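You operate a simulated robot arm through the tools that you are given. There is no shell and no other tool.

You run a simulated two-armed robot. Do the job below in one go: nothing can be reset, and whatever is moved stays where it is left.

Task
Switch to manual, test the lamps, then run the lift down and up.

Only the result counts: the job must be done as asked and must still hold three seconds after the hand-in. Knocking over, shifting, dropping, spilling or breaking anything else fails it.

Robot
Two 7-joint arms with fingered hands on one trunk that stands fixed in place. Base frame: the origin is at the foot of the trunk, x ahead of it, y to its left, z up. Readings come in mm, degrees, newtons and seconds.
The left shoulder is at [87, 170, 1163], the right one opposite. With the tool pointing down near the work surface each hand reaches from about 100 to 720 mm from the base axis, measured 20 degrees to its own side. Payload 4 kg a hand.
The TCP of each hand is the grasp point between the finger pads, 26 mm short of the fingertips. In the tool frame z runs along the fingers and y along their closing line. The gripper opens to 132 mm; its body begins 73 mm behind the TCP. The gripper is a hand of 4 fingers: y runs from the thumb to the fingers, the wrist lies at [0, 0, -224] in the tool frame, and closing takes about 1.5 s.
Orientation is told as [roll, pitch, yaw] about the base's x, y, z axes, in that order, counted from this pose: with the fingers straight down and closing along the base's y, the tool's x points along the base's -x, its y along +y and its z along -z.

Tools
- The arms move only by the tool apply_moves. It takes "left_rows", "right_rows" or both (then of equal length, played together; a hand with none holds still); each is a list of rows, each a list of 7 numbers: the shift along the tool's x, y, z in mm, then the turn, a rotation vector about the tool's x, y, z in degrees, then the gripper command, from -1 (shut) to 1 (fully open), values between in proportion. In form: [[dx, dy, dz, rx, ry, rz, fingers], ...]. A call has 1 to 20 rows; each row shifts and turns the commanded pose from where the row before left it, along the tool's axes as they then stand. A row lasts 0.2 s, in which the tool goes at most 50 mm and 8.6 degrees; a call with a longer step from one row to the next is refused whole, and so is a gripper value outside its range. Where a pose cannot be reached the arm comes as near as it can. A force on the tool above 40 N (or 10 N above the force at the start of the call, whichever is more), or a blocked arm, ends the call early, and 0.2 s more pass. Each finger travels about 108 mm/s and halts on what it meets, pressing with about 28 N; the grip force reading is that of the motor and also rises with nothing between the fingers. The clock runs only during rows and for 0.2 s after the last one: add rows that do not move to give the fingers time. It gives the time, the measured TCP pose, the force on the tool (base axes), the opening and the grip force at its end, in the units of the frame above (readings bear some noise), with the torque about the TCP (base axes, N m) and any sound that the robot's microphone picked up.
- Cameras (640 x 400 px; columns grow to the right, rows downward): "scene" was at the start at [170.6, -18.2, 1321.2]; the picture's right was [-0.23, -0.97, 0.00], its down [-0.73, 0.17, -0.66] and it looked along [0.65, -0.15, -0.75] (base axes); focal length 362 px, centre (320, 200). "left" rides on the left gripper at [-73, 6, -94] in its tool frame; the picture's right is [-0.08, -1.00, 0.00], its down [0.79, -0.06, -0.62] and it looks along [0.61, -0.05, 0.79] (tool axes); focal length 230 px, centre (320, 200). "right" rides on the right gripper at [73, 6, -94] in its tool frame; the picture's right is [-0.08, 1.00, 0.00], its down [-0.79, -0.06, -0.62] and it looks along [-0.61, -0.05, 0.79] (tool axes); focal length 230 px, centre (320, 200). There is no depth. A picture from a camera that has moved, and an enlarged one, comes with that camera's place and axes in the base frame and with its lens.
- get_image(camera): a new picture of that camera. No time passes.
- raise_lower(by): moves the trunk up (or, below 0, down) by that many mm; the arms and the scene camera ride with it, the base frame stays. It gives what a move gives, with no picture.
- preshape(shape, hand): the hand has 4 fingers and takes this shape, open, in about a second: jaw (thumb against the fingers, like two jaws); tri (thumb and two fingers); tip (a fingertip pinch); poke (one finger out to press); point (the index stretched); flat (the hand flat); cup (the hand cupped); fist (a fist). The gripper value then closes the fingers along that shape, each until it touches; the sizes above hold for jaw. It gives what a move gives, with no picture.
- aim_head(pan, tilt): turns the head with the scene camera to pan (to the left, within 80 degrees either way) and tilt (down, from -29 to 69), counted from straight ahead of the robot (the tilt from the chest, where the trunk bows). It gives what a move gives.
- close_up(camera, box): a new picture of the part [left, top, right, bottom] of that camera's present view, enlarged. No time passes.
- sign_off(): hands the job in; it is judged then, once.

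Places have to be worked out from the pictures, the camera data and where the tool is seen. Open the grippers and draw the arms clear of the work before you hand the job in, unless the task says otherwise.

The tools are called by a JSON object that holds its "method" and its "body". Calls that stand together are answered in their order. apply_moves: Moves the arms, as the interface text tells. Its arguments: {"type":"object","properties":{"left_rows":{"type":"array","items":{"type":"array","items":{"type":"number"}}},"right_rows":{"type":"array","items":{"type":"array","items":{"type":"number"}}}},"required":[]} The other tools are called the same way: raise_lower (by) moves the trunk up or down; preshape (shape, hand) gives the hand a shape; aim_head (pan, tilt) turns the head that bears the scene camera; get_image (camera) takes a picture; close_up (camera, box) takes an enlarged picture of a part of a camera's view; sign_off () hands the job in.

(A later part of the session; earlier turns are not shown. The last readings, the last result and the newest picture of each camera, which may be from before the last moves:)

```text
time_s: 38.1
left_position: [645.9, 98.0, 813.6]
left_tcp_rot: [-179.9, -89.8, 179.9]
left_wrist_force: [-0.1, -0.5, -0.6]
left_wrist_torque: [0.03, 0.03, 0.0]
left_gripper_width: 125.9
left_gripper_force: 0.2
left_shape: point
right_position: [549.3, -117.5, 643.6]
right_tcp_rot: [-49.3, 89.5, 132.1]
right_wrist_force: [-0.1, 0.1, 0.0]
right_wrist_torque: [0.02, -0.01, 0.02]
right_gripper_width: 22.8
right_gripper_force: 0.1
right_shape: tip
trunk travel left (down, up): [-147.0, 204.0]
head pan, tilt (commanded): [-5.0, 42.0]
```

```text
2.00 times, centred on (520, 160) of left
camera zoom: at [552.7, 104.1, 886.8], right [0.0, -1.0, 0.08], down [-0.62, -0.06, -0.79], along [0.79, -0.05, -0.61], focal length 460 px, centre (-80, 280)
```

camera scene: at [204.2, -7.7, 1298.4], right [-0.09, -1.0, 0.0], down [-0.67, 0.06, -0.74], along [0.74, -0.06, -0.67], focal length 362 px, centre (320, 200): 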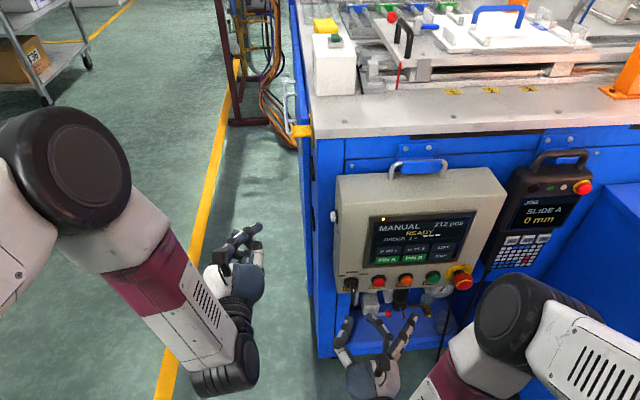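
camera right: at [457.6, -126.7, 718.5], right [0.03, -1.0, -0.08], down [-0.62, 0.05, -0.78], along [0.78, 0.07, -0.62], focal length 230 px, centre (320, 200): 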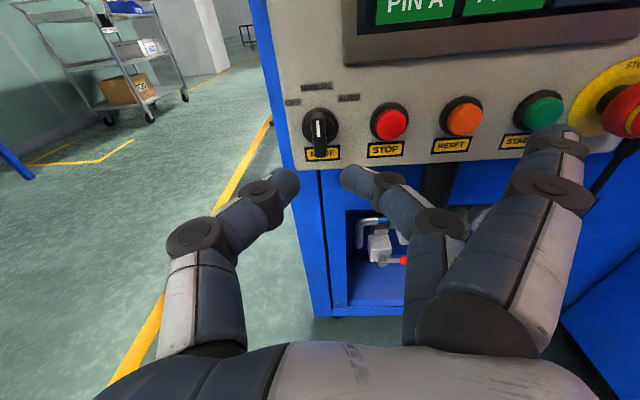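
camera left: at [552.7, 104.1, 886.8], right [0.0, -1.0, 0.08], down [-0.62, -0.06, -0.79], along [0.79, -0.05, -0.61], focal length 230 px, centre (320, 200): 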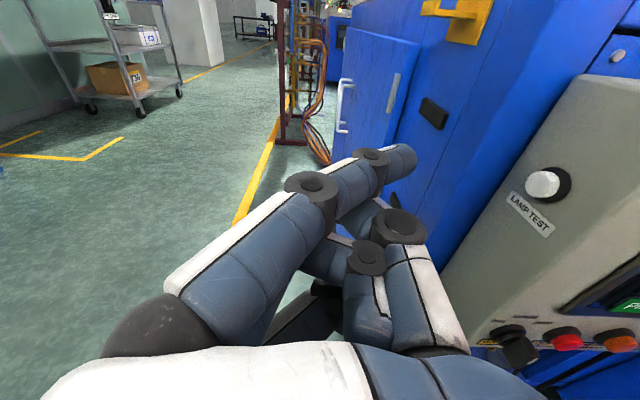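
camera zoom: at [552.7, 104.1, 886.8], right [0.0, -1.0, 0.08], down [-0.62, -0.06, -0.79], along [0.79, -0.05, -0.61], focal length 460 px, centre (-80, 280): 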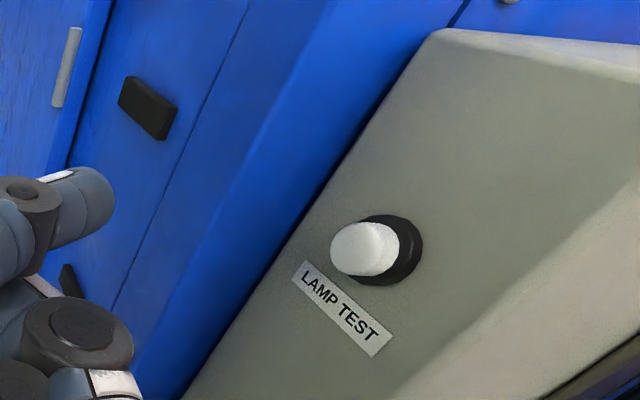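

Fingertip centre is at tool offset ≈(−27.6,−38.7,+1). I yaw the left hand 35° right so the finger points nearly along −y, then move to a standoff ~30 mm left of the button.

{"method": "apply_moves", "body": {"left_rows": [[0, 0, 0, 7, 0, 0, 1], [0, 0, 0, 7, 0, 0, 1], [0, 0, 0, 7, 0, 0, 1], [0, 0, 0, 7, 0, 0, 1], [0, 0, 0, 7, 0, 0, 1], [10, -10.7, 30.7, 0, 0, 0, 1], [10, -10.7, 30.7, 0, 0, 0, 1], [10, -10.7, 30.7, 0, 0, 0, 1]]}}

{"method": "get_image", "body": {"camera": "left"}}

{"method": "get_image", "body": {"camera": "scene"}}

```text
time_s: 39.9
left_position: [700.9, 18.6, 786.3]
left_tcp_rot: [-38.6, -89.9, 3.7]
left_wrist_force: [0.4, -0.2, -0.4]
left_wrist_torque: [0.0, -0.05, -0.04]
left_gripper_width: 126.3
left_gripper_force: 0.0
left_shape: point
right_position: [550.5, -118.8, 644.7]
right_tcp_rot: [-50.3, 89.5, 131.2]
right_wrist_force: [0.2, 0.0, 0.8]
right_wrist_torque: [-0.02, -0.03, 0.01]
right_gripper_width: 22.8
right_gripper_force: 0.0
right_shape: tip
trunk travel left (down, up): [-147.0, 204.0]
head pan, tilt (commanded): [-5.0, 42.0]
```

```text
taken
camera left: at [628.1, 77.8, 857.7], right [-0.57, -0.82, 0.08], down [-0.54, 0.3, -0.78], along [0.62, -0.49, -0.62], focal length 230 px, centre (320, 200)
```

left: 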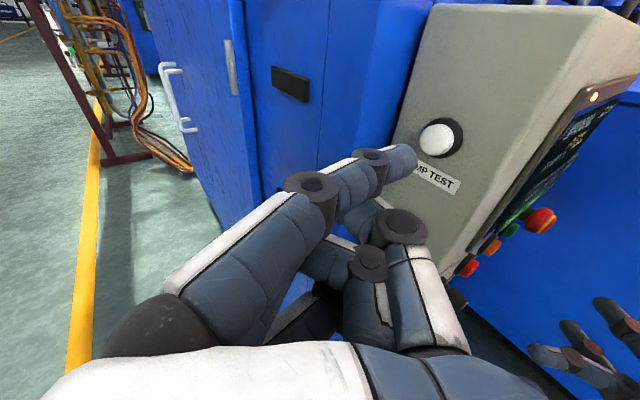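

```text
taken
camera scene: at [204.0, -7.7, 1298.4], right [-0.09, -1.0, 0.0], down [-0.67, 0.06, -0.74], along [0.74, -0.06, -0.67], focal length 362 px, centre (320, 200)
```

scene: 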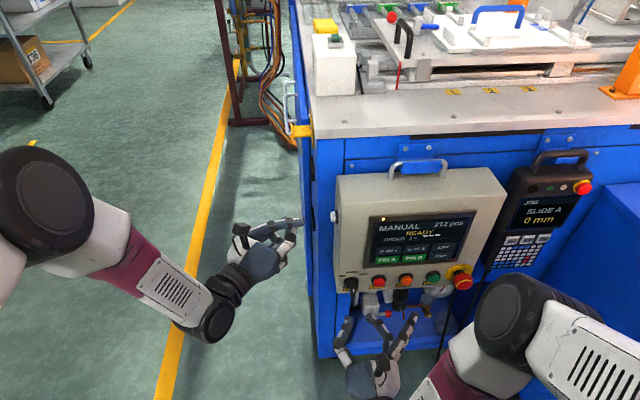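

Fingertip is now near (680,−14,814). I step to a standoff with the tip level with the button at (700,−40,802) and check.

{"method": "apply_moves", "body": {"left_rows": [[6.2, -5, 16, 0, 0, 0, 1], [6.1, -5, 16, 0, 0, 0, 1]]}}

{"method": "close_up", "body": {"camera": "left", "box": [330, 80, 530, 220]}}

{"method": "close_up", "body": {"camera": "scene", "box": [250, 180, 380, 270]}}

```text
time_s: 40.5
left_position: [722.0, -7.3, 773.8]
left_tcp_rot: [-17.1, -89.9, -18.0]
left_wrist_force: [0.1, 0.2, 0.1]
left_wrist_torque: [-0.02, 0.01, 0.05]
left_gripper_width: 126.3
left_gripper_force: 0.0
left_shape: point
right_position: [549.9, -119.6, 643.5]
right_tcp_rot: [-51.7, 89.5, 129.9]
right_wrist_force: [-0.1, 0.4, 0.5]
right_wrist_torque: [0.03, 0.02, -0.01]
right_gripper_width: 22.8
right_gripper_force: 0.1
right_shape: tip
trunk travel left (down, up): [-147.0, 204.0]
head pan, tilt (commanded): [-5.0, 42.0]
```

```text
2.86 times, centred on (430, 150) of left
camera zoom: at [649.0, 51.2, 845.1], right [-0.57, -0.82, 0.08], down [-0.54, 0.3, -0.78], along [0.62, -0.49, -0.62], focal length 657 px, centre (6, 343)
```

zoom: 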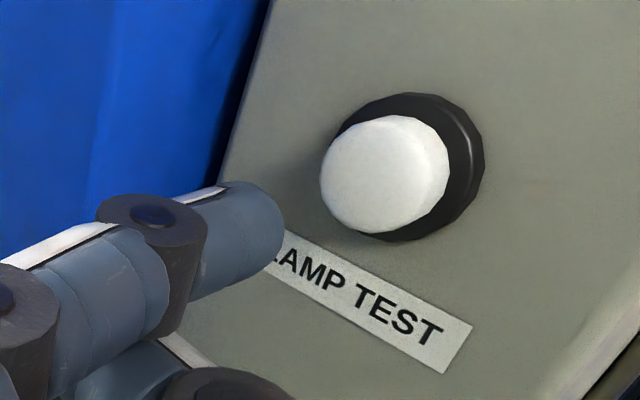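

```text
4.44 times, centred on (315, 225) of scene
camera zoom: at [204.0, -7.8, 1298.5], right [-0.09, -1.0, 0.0], down [-0.67, 0.06, -0.74], along [0.74, -0.06, -0.67], focal length 1609 px, centre (342, 89)
```

zoom: 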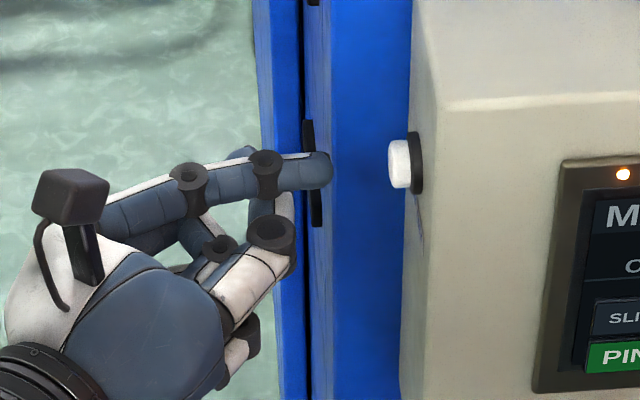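

Tip (700.5,−40,802) is aligned with the cap (700,−72,802). I approach along −y, then press in small steps watching the force.

{"method": "apply_moves", "body": {"left_rows": [[0, -8.2, 5.7, 0, 0, 0, 1], [0, -8.2, 5.7, 0, 0, 0, 1], [0, -2.05, 1.43, 0, 0, 0, 1], [0, -2.05, 1.43, 0, 0, 0, 1], [0, 0, 0, 0, 0, 0, 1]]}}

{"method": "close_up", "body": {"camera": "left", "box": [330, 80, 530, 220]}}

{"method": "close_up", "body": {"camera": "scene", "box": [310, 160, 510, 300]}}

```text
time_s: 41.7
left_position: [723.6, -33.6, 773.1]
left_tcp_rot: [-43.4, -89.9, 8.3]
left_wrist_force: [-0.8, 0.2, -0.6]
left_wrist_torque: [-0.01, 0.02, 0.02]
left_gripper_width: 126.3
left_gripper_force: 0.1
left_shape: point
right_position: [549.3, -118.1, 644.1]
right_tcp_rot: [-52.5, 89.5, 128.9]
right_wrist_force: [0.5, -0.7, 0.2]
right_wrist_torque: [0.0, -0.03, 0.01]
right_gripper_width: 22.9
right_gripper_force: 0.0
right_shape: tip
trunk travel left (down, up): [-147.0, 204.0]
head pan, tilt (commanded): [-5.0, 42.0]
```

```text
2.86 times, centred on (430, 150) of left
camera zoom: at [650.9, 25.2, 845.7], right [-0.57, -0.82, 0.08], down [-0.54, 0.3, -0.78], along [0.62, -0.49, -0.62], focal length 657 px, centre (6, 343)
```

zoom: 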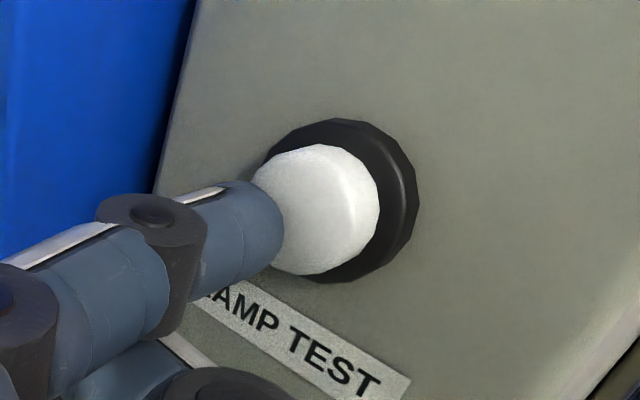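

```text
2.86 times, centred on (410, 230) of scene
camera zoom: at [203.8, -7.7, 1298.5], right [-0.09, -1.0, 0.0], down [-0.67, 0.06, -0.74], along [0.74, -0.06, -0.67], focal length 1034 px, centre (63, 114)
```

zoom: 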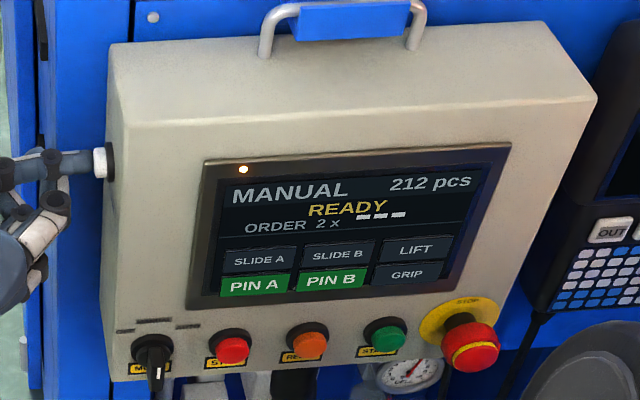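

The fingertip is just about touching the cap, no force yet. I press on in 2 mm steps and hold for about a second.

{"method": "apply_moves", "body": {"left_rows": [[0, -1.64, 1.14, 0, 0, 0, 1], [0, -1.64, 1.14, 0, 0, 0, 1], [0, -1.64, 1.14, 0, 0, 0, 1], [0, 0, 0, 0, 0, 0, 1], [0, 0, 0, 0, 0, 0, 1]]}}

{"method": "close_up", "body": {"camera": "left", "box": [330, 80, 530, 220]}}

{"method": "close_up", "body": {"camera": "scene", "box": [310, 160, 510, 300]}}

```text
time_s: 42.9
left_position: [723.5, -38.6, 775.2]
left_tcp_rot: [-40.8, -89.9, 5.8]
left_wrist_force: [0.8, 2.5, -1.1]
left_wrist_torque: [0.01, -0.02, -0.03]
left_gripper_width: 0.0
left_gripper_force: 0.1
left_shape: point
right_position: [550.5, -117.8, 643.8]
right_tcp_rot: [-51.3, 89.5, 130.2]
right_wrist_force: [0.3, 0.8, -0.5]
right_wrist_torque: [-0.02, 0.0, -0.01]
right_gripper_width: 22.8
right_gripper_force: 0.0
right_shape: tip
trunk travel left (down, up): [-147.0, 204.0]
head pan, tilt (commanded): [-5.0, 42.0]
heard: click
```

```text
2.86 times, centred on (430, 150) of left
camera zoom: at [650.3, 20.5, 846.4], right [-0.57, -0.82, 0.08], down [-0.54, 0.3, -0.78], along [0.62, -0.49, -0.62], focal length 657 px, centre (6, 343)
```

zoom: 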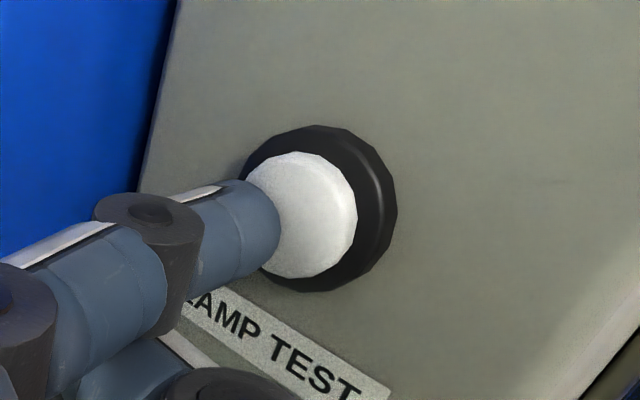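

```text
2.86 times, centred on (410, 230) of scene
camera zoom: at [203.9, -7.6, 1298.5], right [-0.09, -1.0, 0.0], down [-0.67, 0.06, -0.74], along [0.74, -0.07, -0.67], focal length 1034 px, centre (63, 114)
```

zoom: 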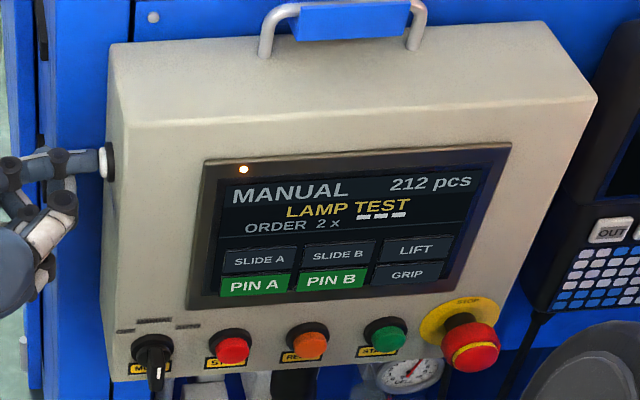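

A click was heard and the screen shows "LAMP TEST". I hold about a second and look again.

{"method": "apply_moves", "body": {"left_rows": [[0, 0, 0, 0, 0, 0, 1], [0, 0, 0, 0, 0, 0, 1], [0, 0, 0, 0, 0, 0, 1], [0, 0, 0, 0, 0, 0, 1], [0, 0, 0, 0, 0, 0, 1]]}}

{"method": "close_up", "body": {"camera": "scene", "box": [310, 160, 510, 300]}}

{"method": "get_image", "body": {"camera": "scene"}}

```text
time_s: 44.1
left_position: [724.0, -39.0, 773.7]
left_tcp_rot: [-43.4, -89.9, 8.4]
left_wrist_force: [0.8, 2.3, -0.4]
left_wrist_torque: [0.04, -0.02, -0.01]
left_gripper_width: 0.0
left_gripper_force: 0.1
left_shape: point
right_position: [550.5, -117.9, 643.6]
right_tcp_rot: [-51.5, 89.5, 130.0]
right_wrist_force: [0.1, 0.1, 0.3]
right_wrist_torque: [-0.02, -0.02, -0.02]
right_gripper_width: 23.0
right_gripper_force: 0.1
right_shape: tip
trunk travel left (down, up): [-147.0, 204.0]
head pan, tilt (commanded): [-5.0, 42.0]
```

```text
2.86 times, centred on (410, 230) of scene
camera zoom: at [203.9, -7.6, 1298.5], right [-0.09, -1.0, 0.0], down [-0.67, 0.06, -0.74], along [0.74, -0.07, -0.67], focal length 1034 px, centre (63, 114)
```

zoom: 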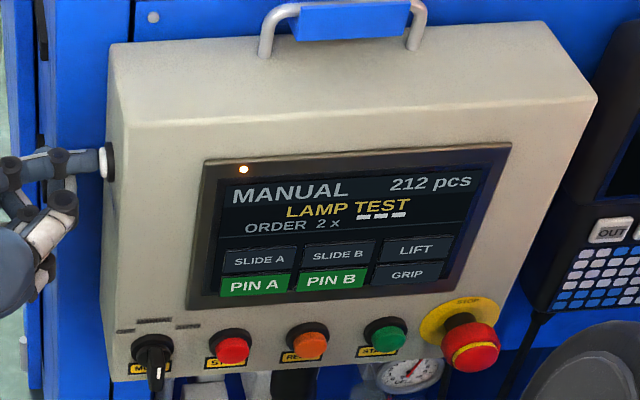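

```text
taken
camera scene: at [203.9, -7.6, 1298.5], right [-0.09, -1.0, 0.0], down [-0.67, 0.06, -0.74], along [0.74, -0.07, -0.67], focal length 362 px, centre (320, 200)
```

scene: 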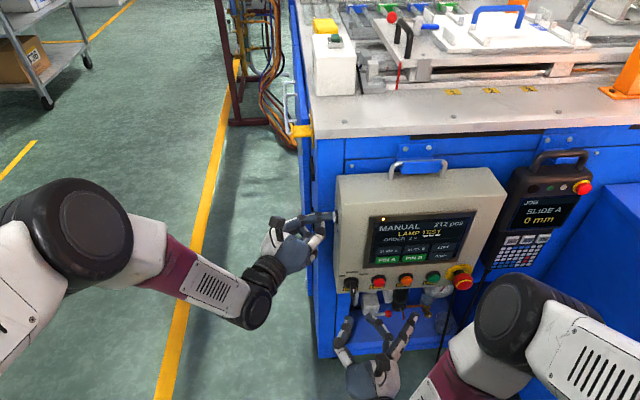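

Lamp test is registered. I release by retreating along +y and check the screen.

{"method": "apply_moves", "body": {"left_rows": [[0, 8.2, -5.7, 0, 0, 0, 1], [0, 16.4, -11.4, 0, 0, 0, 1], [0, 20.5, -14.3, 0, 0, 0, 1], [0, 0, 0, 0, 0, 0, 1]]}}

{"method": "close_up", "body": {"camera": "scene", "box": [310, 160, 510, 300]}}

{"method": "get_image", "body": {"camera": "left"}}

```text
time_s: 45.1
left_position: [723.3, 16.8, 772.9]
left_tcp_rot: [-37.3, -89.9, 2.3]
left_wrist_force: [-1.0, -0.4, 0.3]
left_wrist_torque: [-0.02, 0.02, -0.05]
left_gripper_width: 0.1
left_gripper_force: 0.0
left_shape: point
right_position: [549.1, -117.1, 644.4]
right_tcp_rot: [-52.1, 89.5, 129.4]
right_wrist_force: [0.2, 0.2, -1.1]
right_wrist_torque: [0.04, 0.03, 0.0]
right_gripper_width: 23.0
right_gripper_force: 0.1
right_shape: tip
trunk travel left (down, up): [-147.0, 204.0]
head pan, tilt (commanded): [-5.0, 42.0]
```

```text
2.86 times, centred on (410, 230) of scene
camera zoom: at [203.8, -7.6, 1298.5], right [-0.09, -1.0, 0.0], down [-0.67, 0.06, -0.74], along [0.74, -0.07, -0.67], focal length 1034 px, centre (63, 114)
```

zoom: 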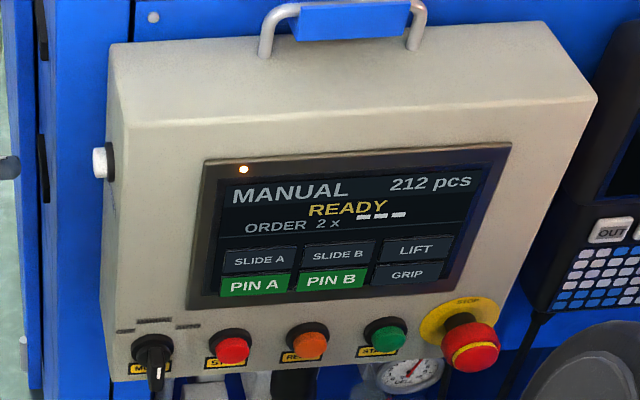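

```text
taken
camera left: at [649.8, 75.9, 845.2], right [-0.57, -0.82, 0.08], down [-0.54, 0.3, -0.78], along [0.62, -0.49, -0.62], focal length 230 px, centre (320, 200)
```

left: 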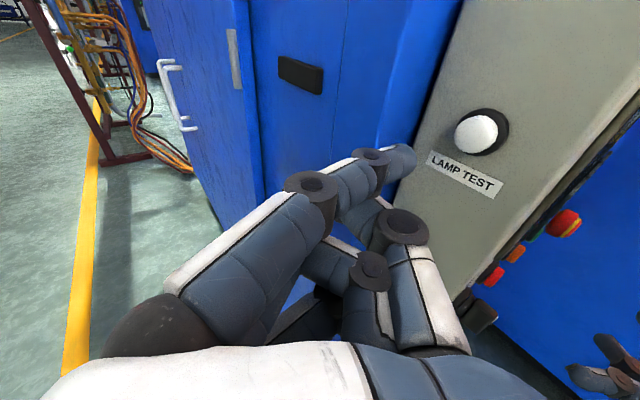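

Lamp test done and screen is back to READY. I retract the left hand clear of the machine, and set the right hand to "point" for the LIFT key.

{"method": "apply_moves", "body": {"left_rows": [[0, -2.7, -38.8, 0, 0, 0, 1], [0, -2.7, -38.8, 0, 0, 0, 1], [0, -2.7, -38.8, 0, 0, 0, 1]]}}

{"method": "preshape", "body": {"hand": "right", "shape": "point"}}

{"method": "apply_moves", "body": {"right_rows": [[23.2, 40, 1, 0, 0, 0, 1], [23.2, 40, 1, 0, 0, 0, 1], [23.2, 40, 1, 0, 0, 0, 1], [23.2, 40, 1, 0, 0, 0, 1], [23.2, 40, 1, 0, 0, 0, 1]]}}

{"method": "get_image", "body": {"camera": "right"}}

{"method": "get_image", "body": {"camera": "scene"}}

```text
time_s: 45.9
left_position: [624.9, 75.7, 774.6]
left_tcp_rot: [-41.4, -90.1, 6.4]
left_wrist_force: [-0.2, 0.4, 0.2]
left_wrist_torque: [0.03, 0.0, 0.01]
left_gripper_width: 0.1
left_gripper_force: 0.2
left_shape: point
right_position: [550.4, -117.9, 645.1]
right_tcp_rot: [-52.9, 89.5, 128.5]
right_wrist_force: [-1.3, -0.2, -0.5]
right_wrist_torque: [0.0, -0.03, 0.02]
right_gripper_width: 22.9
right_gripper_force: 0.0
right_shape: tip
trunk travel left (down, up): [-147.0, 204.0]
head pan, tilt (commanded): [-5.0, 42.0]
```

```text
time_s: 46.8
left_position: [625.0, 74.5, 772.5]
left_tcp_rot: [-38.0, -89.9, 3.0]
left_wrist_force: [0.2, 0.9, 0.0]
left_wrist_torque: [0.0, 0.01, -0.01]
left_gripper_width: 0.2
left_gripper_force: 0.1
left_shape: point
right_position: [550.1, -117.0, 645.5]
right_tcp_rot: [-52.4, 89.5, 129.2]
right_wrist_force: [0.8, 0.0, 0.3]
right_wrist_torque: [0.02, -0.03, 0.01]
right_gripper_width: 0.0
right_gripper_force: 0.1
right_shape: point
trunk travel left (down, up): [-147.0, 204.0]
head pan, tilt (commanded): [-5.0, 42.0]
```

```text
time_s: 48.0
left_position: [623.7, 74.2, 774.2]
left_tcp_rot: [-43.2, -89.9, 8.2]
left_wrist_force: [0.4, 0.5, -0.8]
left_wrist_torque: [0.0, 0.01, 0.0]
left_gripper_width: 0.0
left_gripper_force: 0.2
left_shape: point
right_position: [557.4, -318.3, 764.1]
right_tcp_rot: [-55.7, 89.5, 125.9]
right_wrist_force: [-0.8, 0.0, 0.9]
right_wrist_torque: [0.0, 0.03, 0.0]
right_gripper_width: 0.1
right_gripper_force: 0.0
right_shape: point
trunk travel left (down, up): [-147.0, 204.0]
head pan, tilt (commanded): [-5.0, 42.0]
```

```text
taken
camera right: at [465.2, -327.5, 837.3], right [0.03, -1.0, -0.08], down [-0.62, 0.05, -0.78], along [0.78, 0.07, -0.62], focal length 230 px, centre (320, 200)
```

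right: 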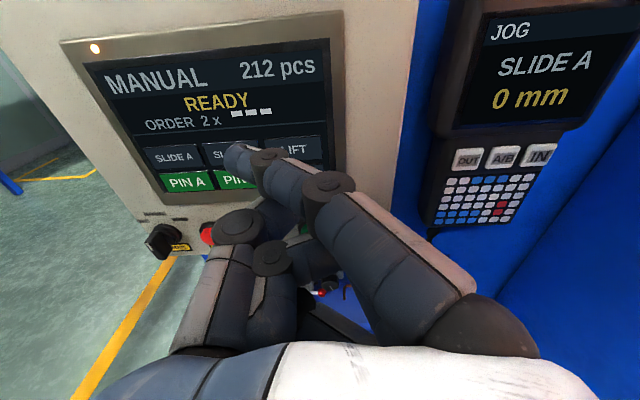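

```text
taken
camera scene: at [203.3, -7.7, 1298.7], right [-0.09, -1.0, 0.0], down [-0.67, 0.06, -0.74], along [0.74, -0.06, -0.67], focal length 362 px, centre (320, 200)
```

scene: 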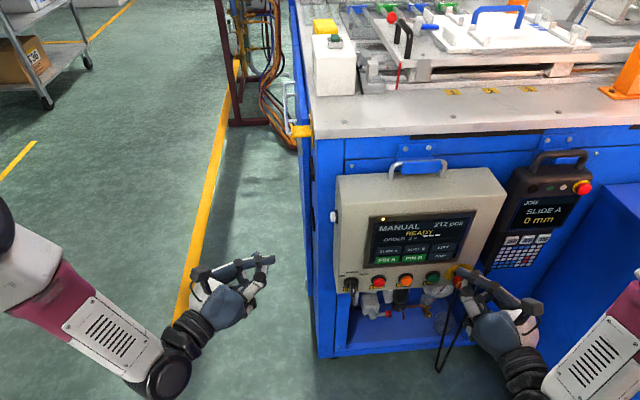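

Clear view. I roll the right hand 85° to palm-down so the fingertip leads below-left of the hand and the hand body stays well away from the E-stop.

{"method": "apply_moves", "body": {"right_rows": [[0, 0, 0, 0, 0, -8.5, 1], [0, 0, 0, 0, 0, -8.5, 1], [0, 0, 0, 0, 0, -8.5, 1], [0, 0, 0, 0, 0, -8.5, 1], [0, 0, 0, 0, 0, -8.5, 1], [0, 0, 0, 0, 0, -8.5, 1], [0, 0, 0, 0, 0, -8.5, 1], [0, 0, 0, 0, 0, -8.5, 1], [0, 0, 0, 0, 0, -8.5, 1], [0, 0, 0, 0, 0, -8.5, 1]]}}

{"method": "get_image", "body": {"camera": "right"}}

{"method": "get_image", "body": {"camera": "scene"}}

```text
time_s: 50.2
left_position: [625.7, 75.4, 773.8]
left_tcp_rot: [-39.3, -89.9, 4.3]
left_wrist_force: [-0.3, 1.6, 0.1]
left_wrist_torque: [0.01, 0.0, -0.01]
left_gripper_width: 0.0
left_gripper_force: 0.1
left_shape: point
right_position: [559.6, -317.4, 759.4]
right_tcp_rot: [89.6, 5.2, -88.6]
right_wrist_force: [0.0, -0.2, 0.1]
right_wrist_torque: [0.0, 0.0, -0.02]
right_gripper_width: 0.0
right_gripper_force: 0.0
right_shape: point
trunk travel left (down, up): [-147.0, 204.0]
head pan, tilt (commanded): [-5.0, 42.0]
```

```text
taken
camera right: at [464.8, -246.9, 772.8], right [0.01, -0.17, 0.99], down [-0.6, -0.79, -0.13], along [0.8, -0.59, -0.11], focal length 230 px, centre (320, 200)
```

right: 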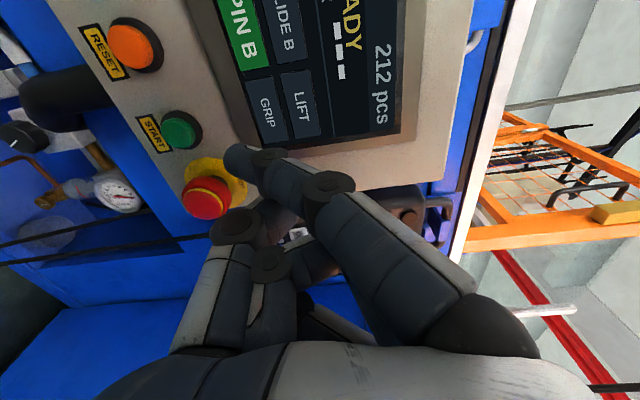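

```text
taken
camera scene: at [203.8, -7.7, 1298.5], right [-0.09, -1.0, 0.0], down [-0.67, 0.06, -0.74], along [0.74, -0.06, -0.67], focal length 362 px, centre (320, 200)
```

scene: 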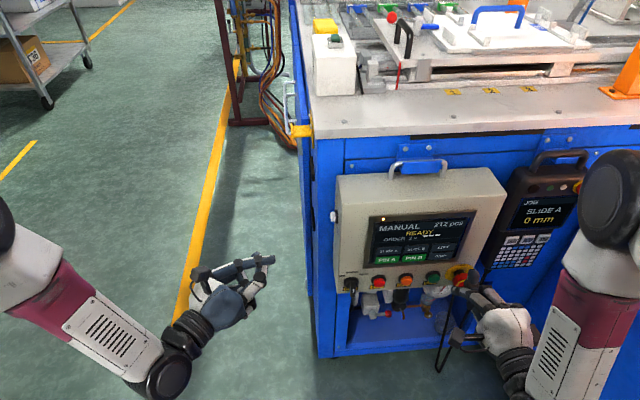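

I zoom in on the fingertip and the LIFT key in both views to fix the fingertip offset precisely.

{"method": "close_up", "body": {"camera": "right", "box": [180, 60, 340, 220]}}

{"method": "close_up", "body": {"camera": "scene", "box": [360, 210, 520, 330]}}

```text
2.50 times, centred on (260, 140) of right
camera zoom: at [464.8, -246.9, 772.8], right [0.01, -0.17, 0.99], down [-0.6, -0.79, -0.13], along [0.8, -0.59, -0.11], focal length 575 px, centre (470, 350)
```

zoom: 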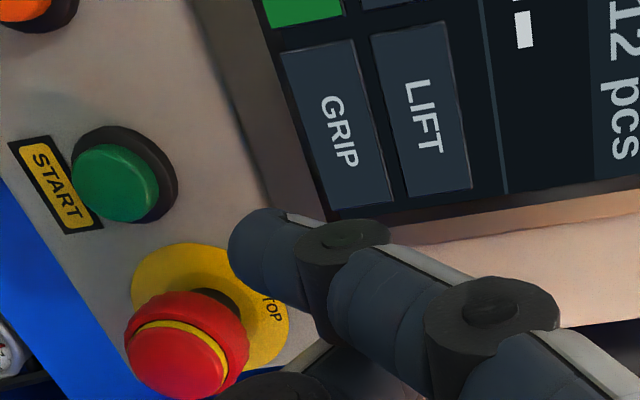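

```text
3.33 times, centred on (440, 270) of scene
camera zoom: at [203.8, -7.7, 1298.5], right [-0.09, -1.0, 0.0], down [-0.67, 0.06, -0.74], along [0.74, -0.06, -0.67], focal length 1207 px, centre (-80, -33)
```

zoom: 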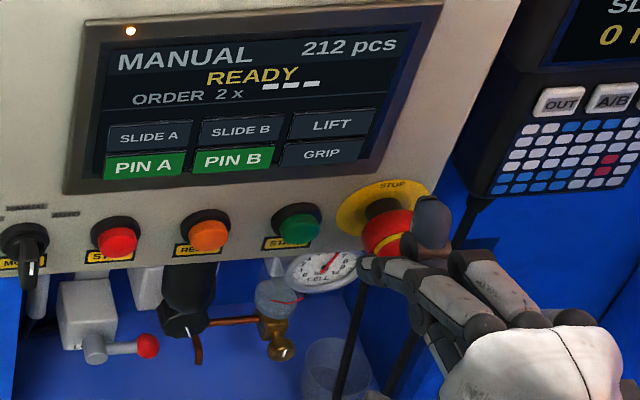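

I zoom in tighter on the hand in the scene view to identify which digit is the index.

{"method": "close_up", "body": {"camera": "scene", "box": [440, 255, 520, 325]}}

{"method": "close_up", "body": {"camera": "right", "box": [220, 120, 360, 220]}}

```text
5.71 times, centred on (480, 290) of scene
camera zoom: at [203.8, -7.7, 1298.5], right [-0.09, -1.0, 0.0], down [-0.67, 0.06, -0.74], along [0.74, -0.06, -0.67], focal length 2068 px, centre (-594, -314)
```

zoom: 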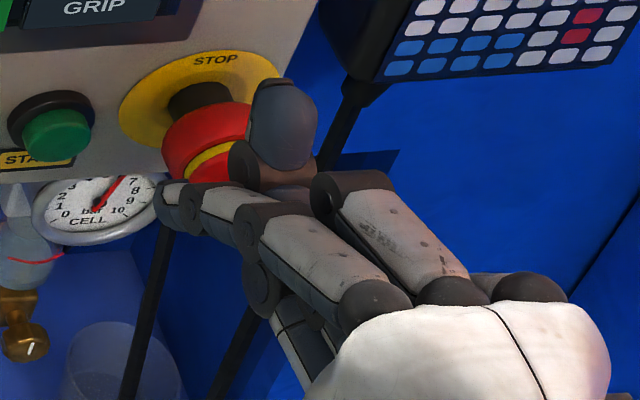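

```text
4.00 times, centred on (290, 170) of right
camera zoom: at [464.8, -246.9, 772.8], right [0.01, -0.17, 0.99], down [-0.6, -0.79, -0.13], along [0.8, -0.59, -0.11], focal length 920 px, centre (440, 320)
```

zoom: 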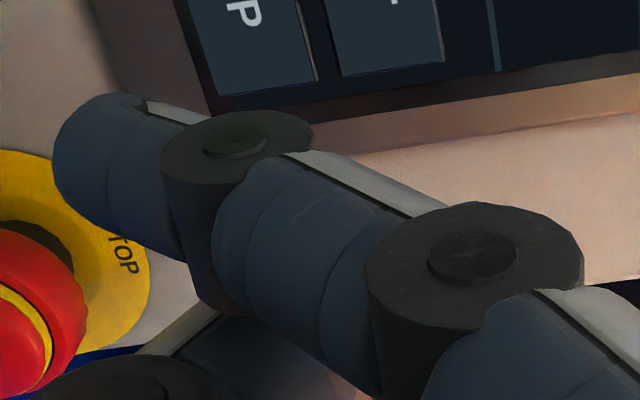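

The thumb tip protrudes beside the index in "point", so a closed "tip" pinch (straight along the tool axis, proven accurate on the knob) is the better presser. I switch shape, roll back to palm-left, and close the pinch in free air.

{"method": "preshape", "body": {"hand": "right", "shape": "tip"}}

{"method": "apply_moves", "body": {"right_rows": [[0, 0, 0, 0, 0, 8.5, 0.6], [0, 0, 0, 0, 0, 8.5, 0.2], [0, 0, 0, 0, 0, 8.5, -0.2], [0, 0, 0, 0, 0, 8.5, -0.6], [0, 0, 0, 0, 0, 8.5, -1], [0, 0, 0, 0, 0, 8.5, -1], [0, 0, 0, 0, 0, 8.5, -1], [0, 0, 0, 0, 0, 8.5, -1], [0, 0, 0, 0, 0, 8.5, -1], [0, 0, 0, 0, 0, 8.5, -1]]}}

{"method": "get_image", "body": {"camera": "right"}}

{"method": "get_image", "body": {"camera": "scene"}}

```text
time_s: 51.1
left_position: [624.0, 75.9, 773.5]
left_tcp_rot: [-39.2, -89.9, 4.2]
left_wrist_force: [0.3, -0.7, -0.3]
left_wrist_torque: [0.01, 0.01, -0.02]
left_gripper_width: 0.0
left_gripper_force: 0.2
left_shape: point
right_position: [559.9, -317.8, 759.5]
right_tcp_rot: [89.7, 5.4, -88.5]
right_wrist_force: [0.1, -0.1, 0.5]
right_wrist_torque: [0.03, -0.03, 0.01]
right_gripper_width: 132.0
right_gripper_force: 0.0
right_shape: tip
trunk travel left (down, up): [-147.0, 204.0]
head pan, tilt (commanded): [-5.0, 42.0]
```

```text
time_s: 53.3
left_position: [624.2, 75.1, 773.8]
left_tcp_rot: [-39.4, -89.9, 4.5]
left_wrist_force: [-0.2, 0.4, 0.4]
left_wrist_torque: [0.0, 0.0, -0.03]
left_gripper_width: 0.0
left_gripper_force: 0.0
left_shape: point
right_position: [560.4, -317.9, 759.1]
right_tcp_rot: [-61.6, 89.3, 120.0]
right_wrist_force: [0.1, -0.1, 0.1]
right_wrist_torque: [-0.03, 0.0, 0.0]
right_gripper_width: 0.0
right_gripper_force: 28.4
right_shape: tip
trunk travel left (down, up): [-147.0, 204.0]
head pan, tilt (commanded): [-5.0, 42.0]
```

```text
taken
camera right: at [467.4, -325.9, 833.1], right [0.03, -1.0, -0.09], down [-0.62, 0.05, -0.78], along [0.78, 0.07, -0.62], focal length 230 px, centre (320, 200)
```

right: 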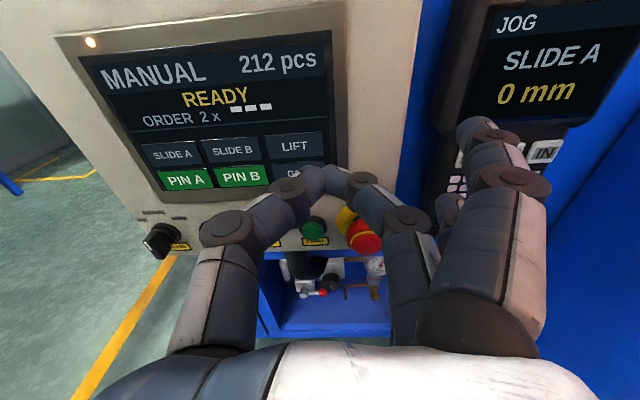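

```text
taken
camera scene: at [203.8, -7.7, 1298.5], right [-0.09, -1.0, 0.0], down [-0.67, 0.06, -0.74], along [0.74, -0.06, -0.67], focal length 362 px, centre (320, 200)
```

scene: 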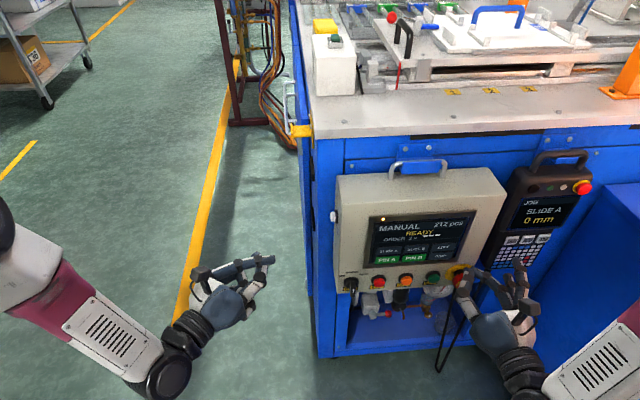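

The closed pinch points straight ahead. I yaw the hand ~15° right so the splayed fingers fall back from the panel, then move to a standoff in front of the LIFT key.

{"method": "apply_moves", "body": {"right_rows": [[0, 0, 0, -7.5, 0, 0, -1], [0, 0, 0, -7.5, 0, 0, -1], [-8.8, -18, 13.4, 0, 0, 0, -1], [-8.8, -18, 13.4, 0, 0, 0, -1], [0, 0, 0, 0, 0, 0, -1]]}}

{"method": "get_image", "body": {"camera": "right"}}

{"method": "close_up", "body": {"camera": "right", "box": [230, 90, 390, 220]}}

{"method": "close_up", "body": {"camera": "scene", "box": [360, 190, 540, 320]}}

```text
time_s: 54.5
left_position: [625.9, 74.7, 773.2]
left_tcp_rot: [-43.3, -89.9, 8.3]
left_wrist_force: [-0.1, -0.1, 0.2]
left_wrist_torque: [0.0, -0.01, 0.03]
left_gripper_width: 0.3
left_gripper_force: 0.0
left_shape: point
right_position: [594.7, -288.2, 742.3]
right_tcp_rot: [-37.5, 89.6, 129.0]
right_wrist_force: [-0.3, 0.1, 0.5]
right_wrist_torque: [0.03, -0.01, -0.05]
right_gripper_width: 0.0
right_gripper_force: 28.2
right_shape: tip
trunk travel left (down, up): [-147.0, 204.0]
head pan, tilt (commanded): [-5.0, 42.0]
```

```text
taken
camera right: at [502.8, -272.5, 815.8], right [-0.23, -0.97, -0.08], down [-0.59, 0.21, -0.78], along [0.77, -0.13, -0.62], focal length 230 px, centre (320, 200)
```

right: 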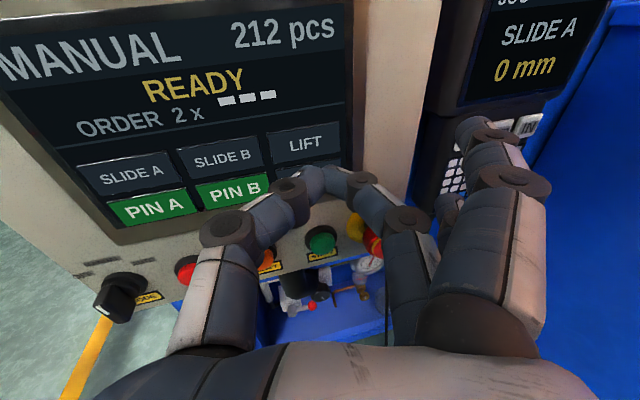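

```text
3.08 times, centred on (310, 155) of right
camera zoom: at [502.8, -272.5, 815.8], right [-0.23, -0.97, -0.08], down [-0.59, 0.21, -0.78], along [0.77, -0.13, -0.62], focal length 708 px, centre (351, 338)
```

zoom: 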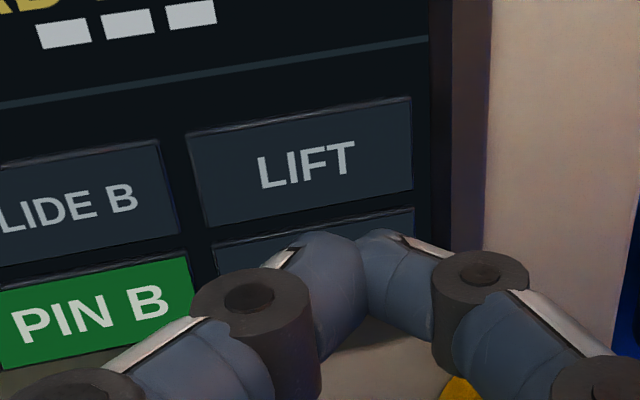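

```text
3.08 times, centred on (450, 255) of scene
camera zoom: at [203.7, -7.6, 1298.6], right [-0.09, -1.0, 0.0], down [-0.67, 0.06, -0.74], along [0.74, -0.07, -0.67], focal length 1114 px, centre (-80, 31)
```

zoom: 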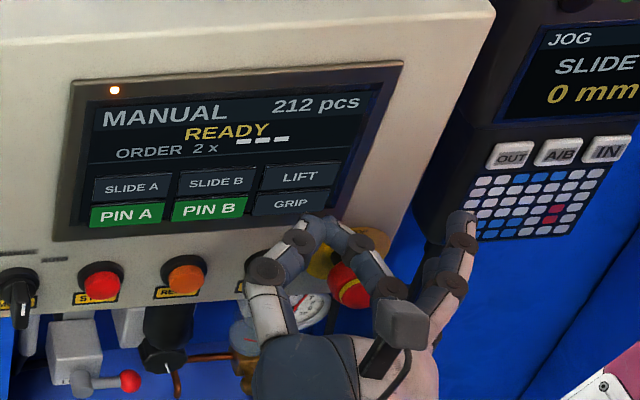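

LIFT key centre triangulates to ≈(650,−292,749.5); the pinch end is at ≈(620,−294,742). I shift up 7 mm and advance to just before the key.

{"method": "apply_moves", "body": {"right_rows": [[7.3, -2.2, -0.5, 0, 0, 0, -1], [0, -2.3, 9.7, 0, 0, 0, -1], [0, -2.3, 9.7, 0, 0, 0, -1], [0, 0, 0, 0, 0, 0, -1]]}}

{"method": "close_up", "body": {"camera": "right", "box": [230, 90, 390, 220]}}

{"method": "close_up", "body": {"camera": "scene", "box": [400, 210, 490, 280]}}

```text
time_s: 55.5
left_position: [625.7, 75.2, 774.3]
left_tcp_rot: [-38.8, -89.9, 3.7]
left_wrist_force: [0.8, 0.3, -0.7]
left_wrist_torque: [0.04, 0.0, 0.05]
left_gripper_width: 0.0
left_gripper_force: 0.1
left_shape: point
right_position: [614.8, -286.7, 748.9]
right_tcp_rot: [-38.7, 89.5, 127.9]
right_wrist_force: [0.4, 0.3, -0.1]
right_wrist_torque: [0.03, 0.0, -0.02]
right_gripper_width: 0.1
right_gripper_force: 27.8
right_shape: tip
trunk travel left (down, up): [-147.0, 204.0]
head pan, tilt (commanded): [-5.0, 42.0]
```

```text
3.08 times, centred on (310, 155) of right
camera zoom: at [523.1, -269.9, 822.8], right [-0.23, -0.97, -0.08], down [-0.59, 0.21, -0.78], along [0.77, -0.13, -0.62], focal length 708 px, centre (351, 338)
```

zoom: 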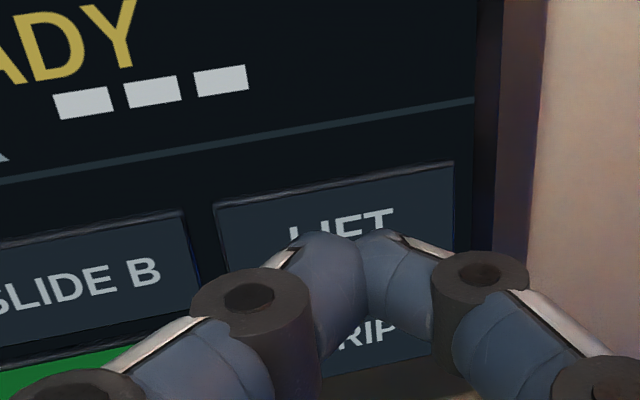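

```text
5.71 times, centred on (445, 245) of scene
camera zoom: at [203.8, -7.7, 1298.5], right [-0.09, -1.0, 0.0], down [-0.67, 0.06, -0.74], along [0.74, -0.06, -0.67], focal length 2068 px, centre (-394, -57)
```

zoom: 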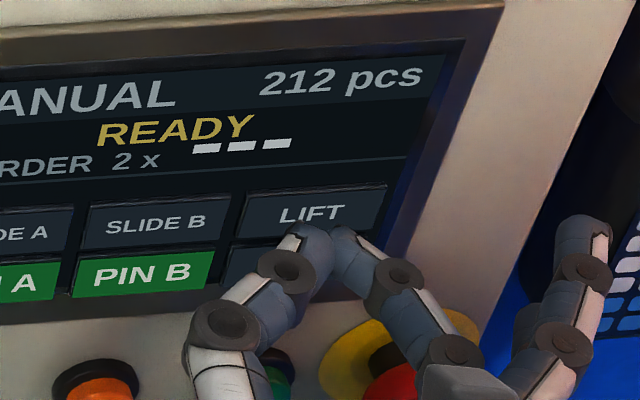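

The tip is centred on the LIFT key, ~10 mm away. I advance in small steps to press.

{"method": "apply_moves", "body": {"right_rows": [[0, -1.63, 6.8, 0, 0, 0, -1], [0, -0.47, 1.94, 0, 0, 0, -1], [0, -0.47, 1.94, 0, 0, 0, -1], [0, 0, 0, 0, 0, 0, -1]]}}

{"method": "close_up", "body": {"camera": "scene", "box": [360, 190, 500, 290]}}

{"method": "close_up", "body": {"camera": "right", "box": [230, 90, 390, 220]}}

```text
time_s: 56.5
left_position: [624.4, 76.5, 774.3]
left_tcp_rot: [-50.8, -89.9, 15.9]
left_wrist_force: [0.6, 0.3, -0.6]
left_wrist_torque: [0.02, 0.02, 0.01]
left_gripper_width: 0.1
left_gripper_force: 0.1
left_shape: point
right_position: [623.6, -284.8, 749.0]
right_tcp_rot: [-34.9, 89.5, 131.6]
right_wrist_force: [-6.6, 3.7, -0.7]
right_wrist_torque: [0.0, 0.01, 0.05]
right_gripper_width: 0.0
right_gripper_force: 28.4
right_shape: tip
trunk travel left (down, up): [-147.0, 204.0]
head pan, tilt (commanded): [-5.0, 42.0]
heard: click
```

```text
4.00 times, centred on (430, 240) of scene
camera zoom: at [203.2, -7.5, 1298.6], right [-0.09, -1.0, 0.0], down [-0.67, 0.06, -0.74], along [0.74, -0.07, -0.67], focal length 1448 px, centre (-120, 40)
```

zoom: 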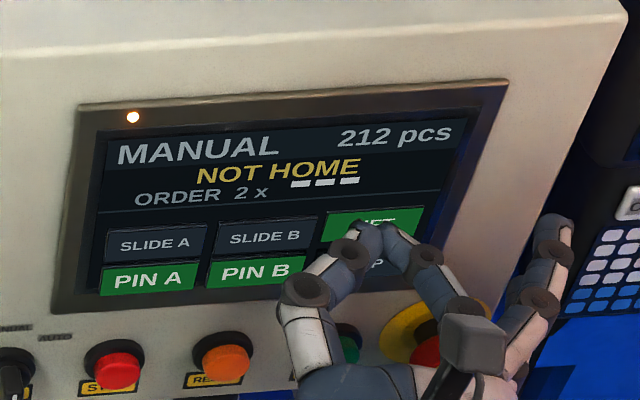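

```text
3.08 times, centred on (310, 155) of right
camera zoom: at [533.2, -269.5, 823.2], right [-0.23, -0.97, -0.08], down [-0.59, 0.21, -0.78], along [0.77, -0.13, -0.62], focal length 708 px, centre (351, 338)
```

zoom: 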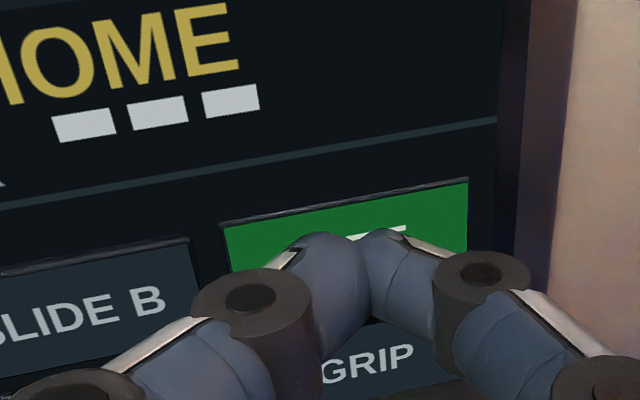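

A click: LIFT went green and status reads "NOT HOME" – the lift is moved off home. I release, give it time to travel, and look.

{"method": "apply_moves", "body": {"right_rows": [[0, 2.3, -9.7, 0, 0, 0, -1], [0, 3.5, -14.6, 0, 0, 0, -1], [0, 0, 0, 0, 0, 0, -1], [0, 0, 0, 0, 0, 0, -1], [0, 0, 0, 0, 0, 0, -1], [0, 0, 0, 0, 0, 0, -1], [0, 0, 0, 0, 0, 0, -1], [0, 0, 0, 0, 0, 0, -1], [0, 0, 0, 0, 0, 0, -1], [0, 0, 0, 0, 0, 0, -1]]}}

{"method": "get_image", "body": {"camera": "scene"}}

{"method": "close_up", "body": {"camera": "scene", "box": [360, 190, 500, 290]}}

{"method": "close_up", "body": {"camera": "right", "box": [0, 0, 400, 230]}}

```text
time_s: 58.7
left_position: [624.4, 75.9, 774.0]
left_tcp_rot: [-38.5, -90.0, 3.5]
left_wrist_force: [0.4, 0.3, -0.6]
left_wrist_torque: [-0.02, 0.0, 0.0]
left_gripper_width: 0.2
left_gripper_force: 0.0
left_shape: point
right_position: [599.7, -286.5, 750.8]
right_tcp_rot: [-38.1, 89.5, 128.4]
right_wrist_force: [-0.4, -0.1, -0.7]
right_wrist_torque: [-0.02, -0.03, -0.03]
right_gripper_width: 0.1
right_gripper_force: 27.9
right_shape: tip
trunk travel left (down, up): [-147.0, 204.0]
head pan, tilt (commanded): [-5.0, 42.0]
```

```text
taken
camera scene: at [203.8, -7.7, 1298.5], right [-0.09, -1.0, 0.0], down [-0.67, 0.06, -0.74], along [0.74, -0.06, -0.67], focal length 362 px, centre (320, 200)
```

scene: 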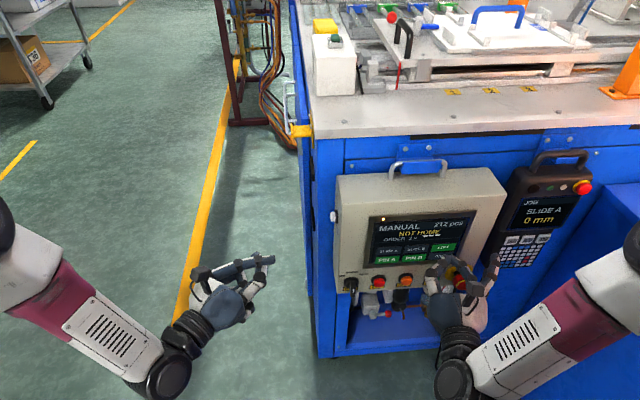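

```text
4.00 times, centred on (430, 240) of scene
camera zoom: at [203.8, -7.7, 1298.5], right [-0.09, -1.0, 0.0], down [-0.67, 0.06, -0.74], along [0.74, -0.06, -0.67], focal length 1448 px, centre (-120, 40)
```

zoom: 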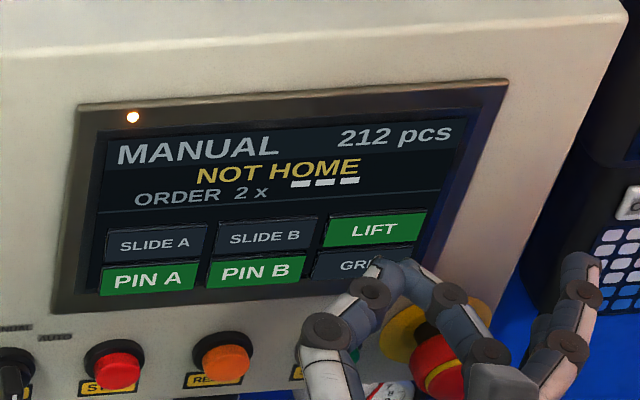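

```text
1.60 times, centred on (200, 115) of right
camera zoom: at [508.4, -270.7, 824.6], right [-0.23, -0.97, -0.08], down [-0.59, 0.21, -0.78], along [0.77, -0.13, -0.62], focal length 368 px, centre (512, 336)
```

zoom: 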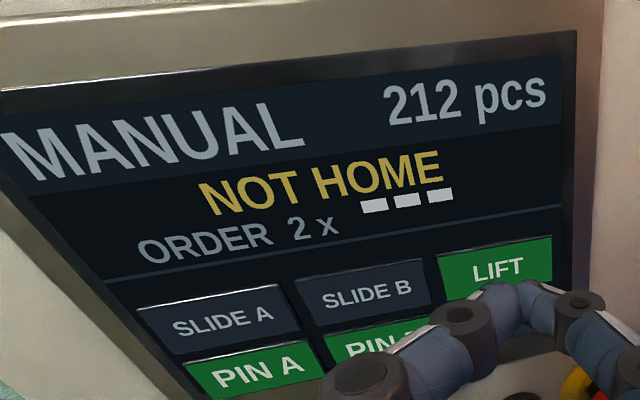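

LIFT stays green with "NOT HOME". I look up at the machine to confirm the lift has completed its travel before pressing again.

{"method": "aim_head", "body": {"pan": -20, "tilt": 25}}

{"method": "get_image", "body": {"camera": "scene"}}

{"method": "close_up", "body": {"camera": "scene", "box": [200, 60, 640, 220]}}

{"method": "aim_head", "body": {"pan": -30, "tilt": 8}}

{"method": "get_image", "body": {"camera": "scene"}}

```text
time_s: 59.5
left_position: [625.2, 74.0, 774.6]
left_tcp_rot: [-38.2, -89.9, 3.3]
left_wrist_force: [-0.8, -0.2, 0.1]
left_wrist_torque: [-0.01, -0.03, 0.01]
left_gripper_width: 0.3
left_gripper_force: 0.1
left_shape: point
right_position: [600.1, -286.4, 749.9]
right_tcp_rot: [-37.5, 89.5, 128.9]
right_wrist_force: [-1.0, -0.8, -0.1]
right_wrist_torque: [0.0, -0.02, 0.01]
right_gripper_width: 0.0
right_gripper_force: 27.5
right_shape: tip
trunk travel left (down, up): [-147.0, 204.0]
head pan, tilt (commanded): [-20.0, 25.0]
```

```text
taken
camera scene: at [207.1, -31.9, 1324.7], right [-0.34, -0.94, 0.0], down [-0.4, 0.14, -0.91], along [0.85, -0.31, -0.42], focal length 362 px, centre (320, 200)
```

scene: 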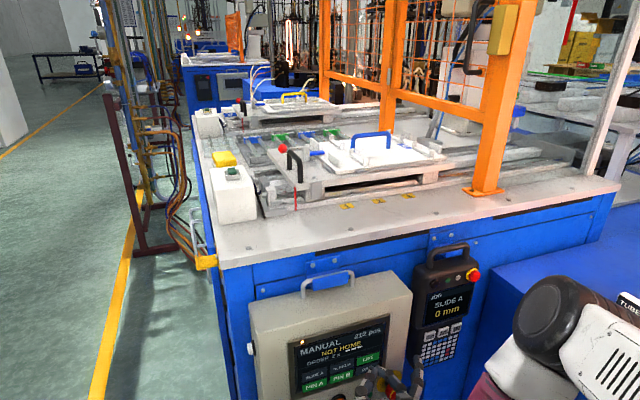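

```text
1.45 times, centred on (420, 140) of scene
camera zoom: at [207.1, -31.9, 1324.7], right [-0.34, -0.94, 0.0], down [-0.4, 0.14, -0.91], along [0.85, -0.31, -0.42], focal length 526 px, centre (174, 287)
```

zoom: 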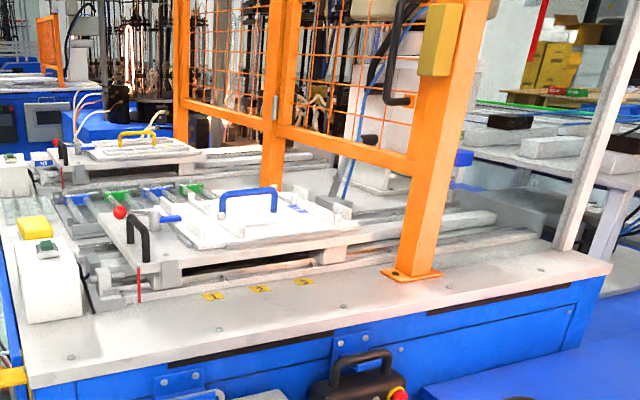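

```text
time_s: 60.3
left_position: [626.0, 74.8, 774.0]
left_tcp_rot: [-38.5, -89.9, 3.5]
left_wrist_force: [-0.9, -0.1, 0.9]
left_wrist_torque: [0.01, 0.03, 0.02]
left_gripper_width: 0.1
left_gripper_force: 0.0
left_shape: point
right_position: [599.7, -286.7, 750.6]
right_tcp_rot: [-37.9, 89.5, 128.6]
right_wrist_force: [-0.7, -0.3, 0.4]
right_wrist_torque: [-0.03, -0.03, 0.01]
right_gripper_width: 0.2
right_gripper_force: 27.8
right_shape: tip
trunk travel left (down, up): [-147.0, 204.0]
head pan, tilt (commanded): [-30.0, 8.0]
```

```text
taken
camera scene: at [200.7, -46.7, 1352.3], right [-0.5, -0.87, 0.0], down [-0.12, 0.07, -0.99], along [0.86, -0.49, -0.14], focal length 362 px, centre (320, 200)
```

scene: 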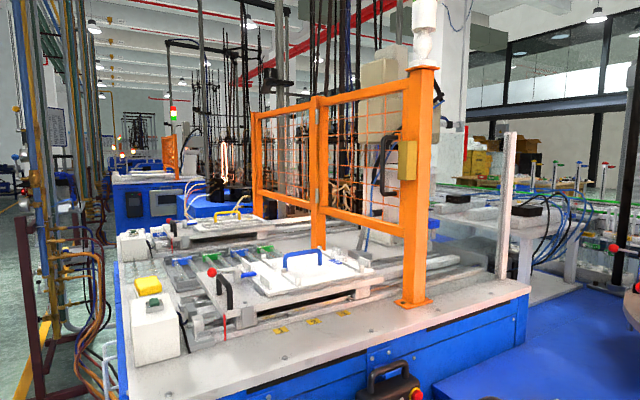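

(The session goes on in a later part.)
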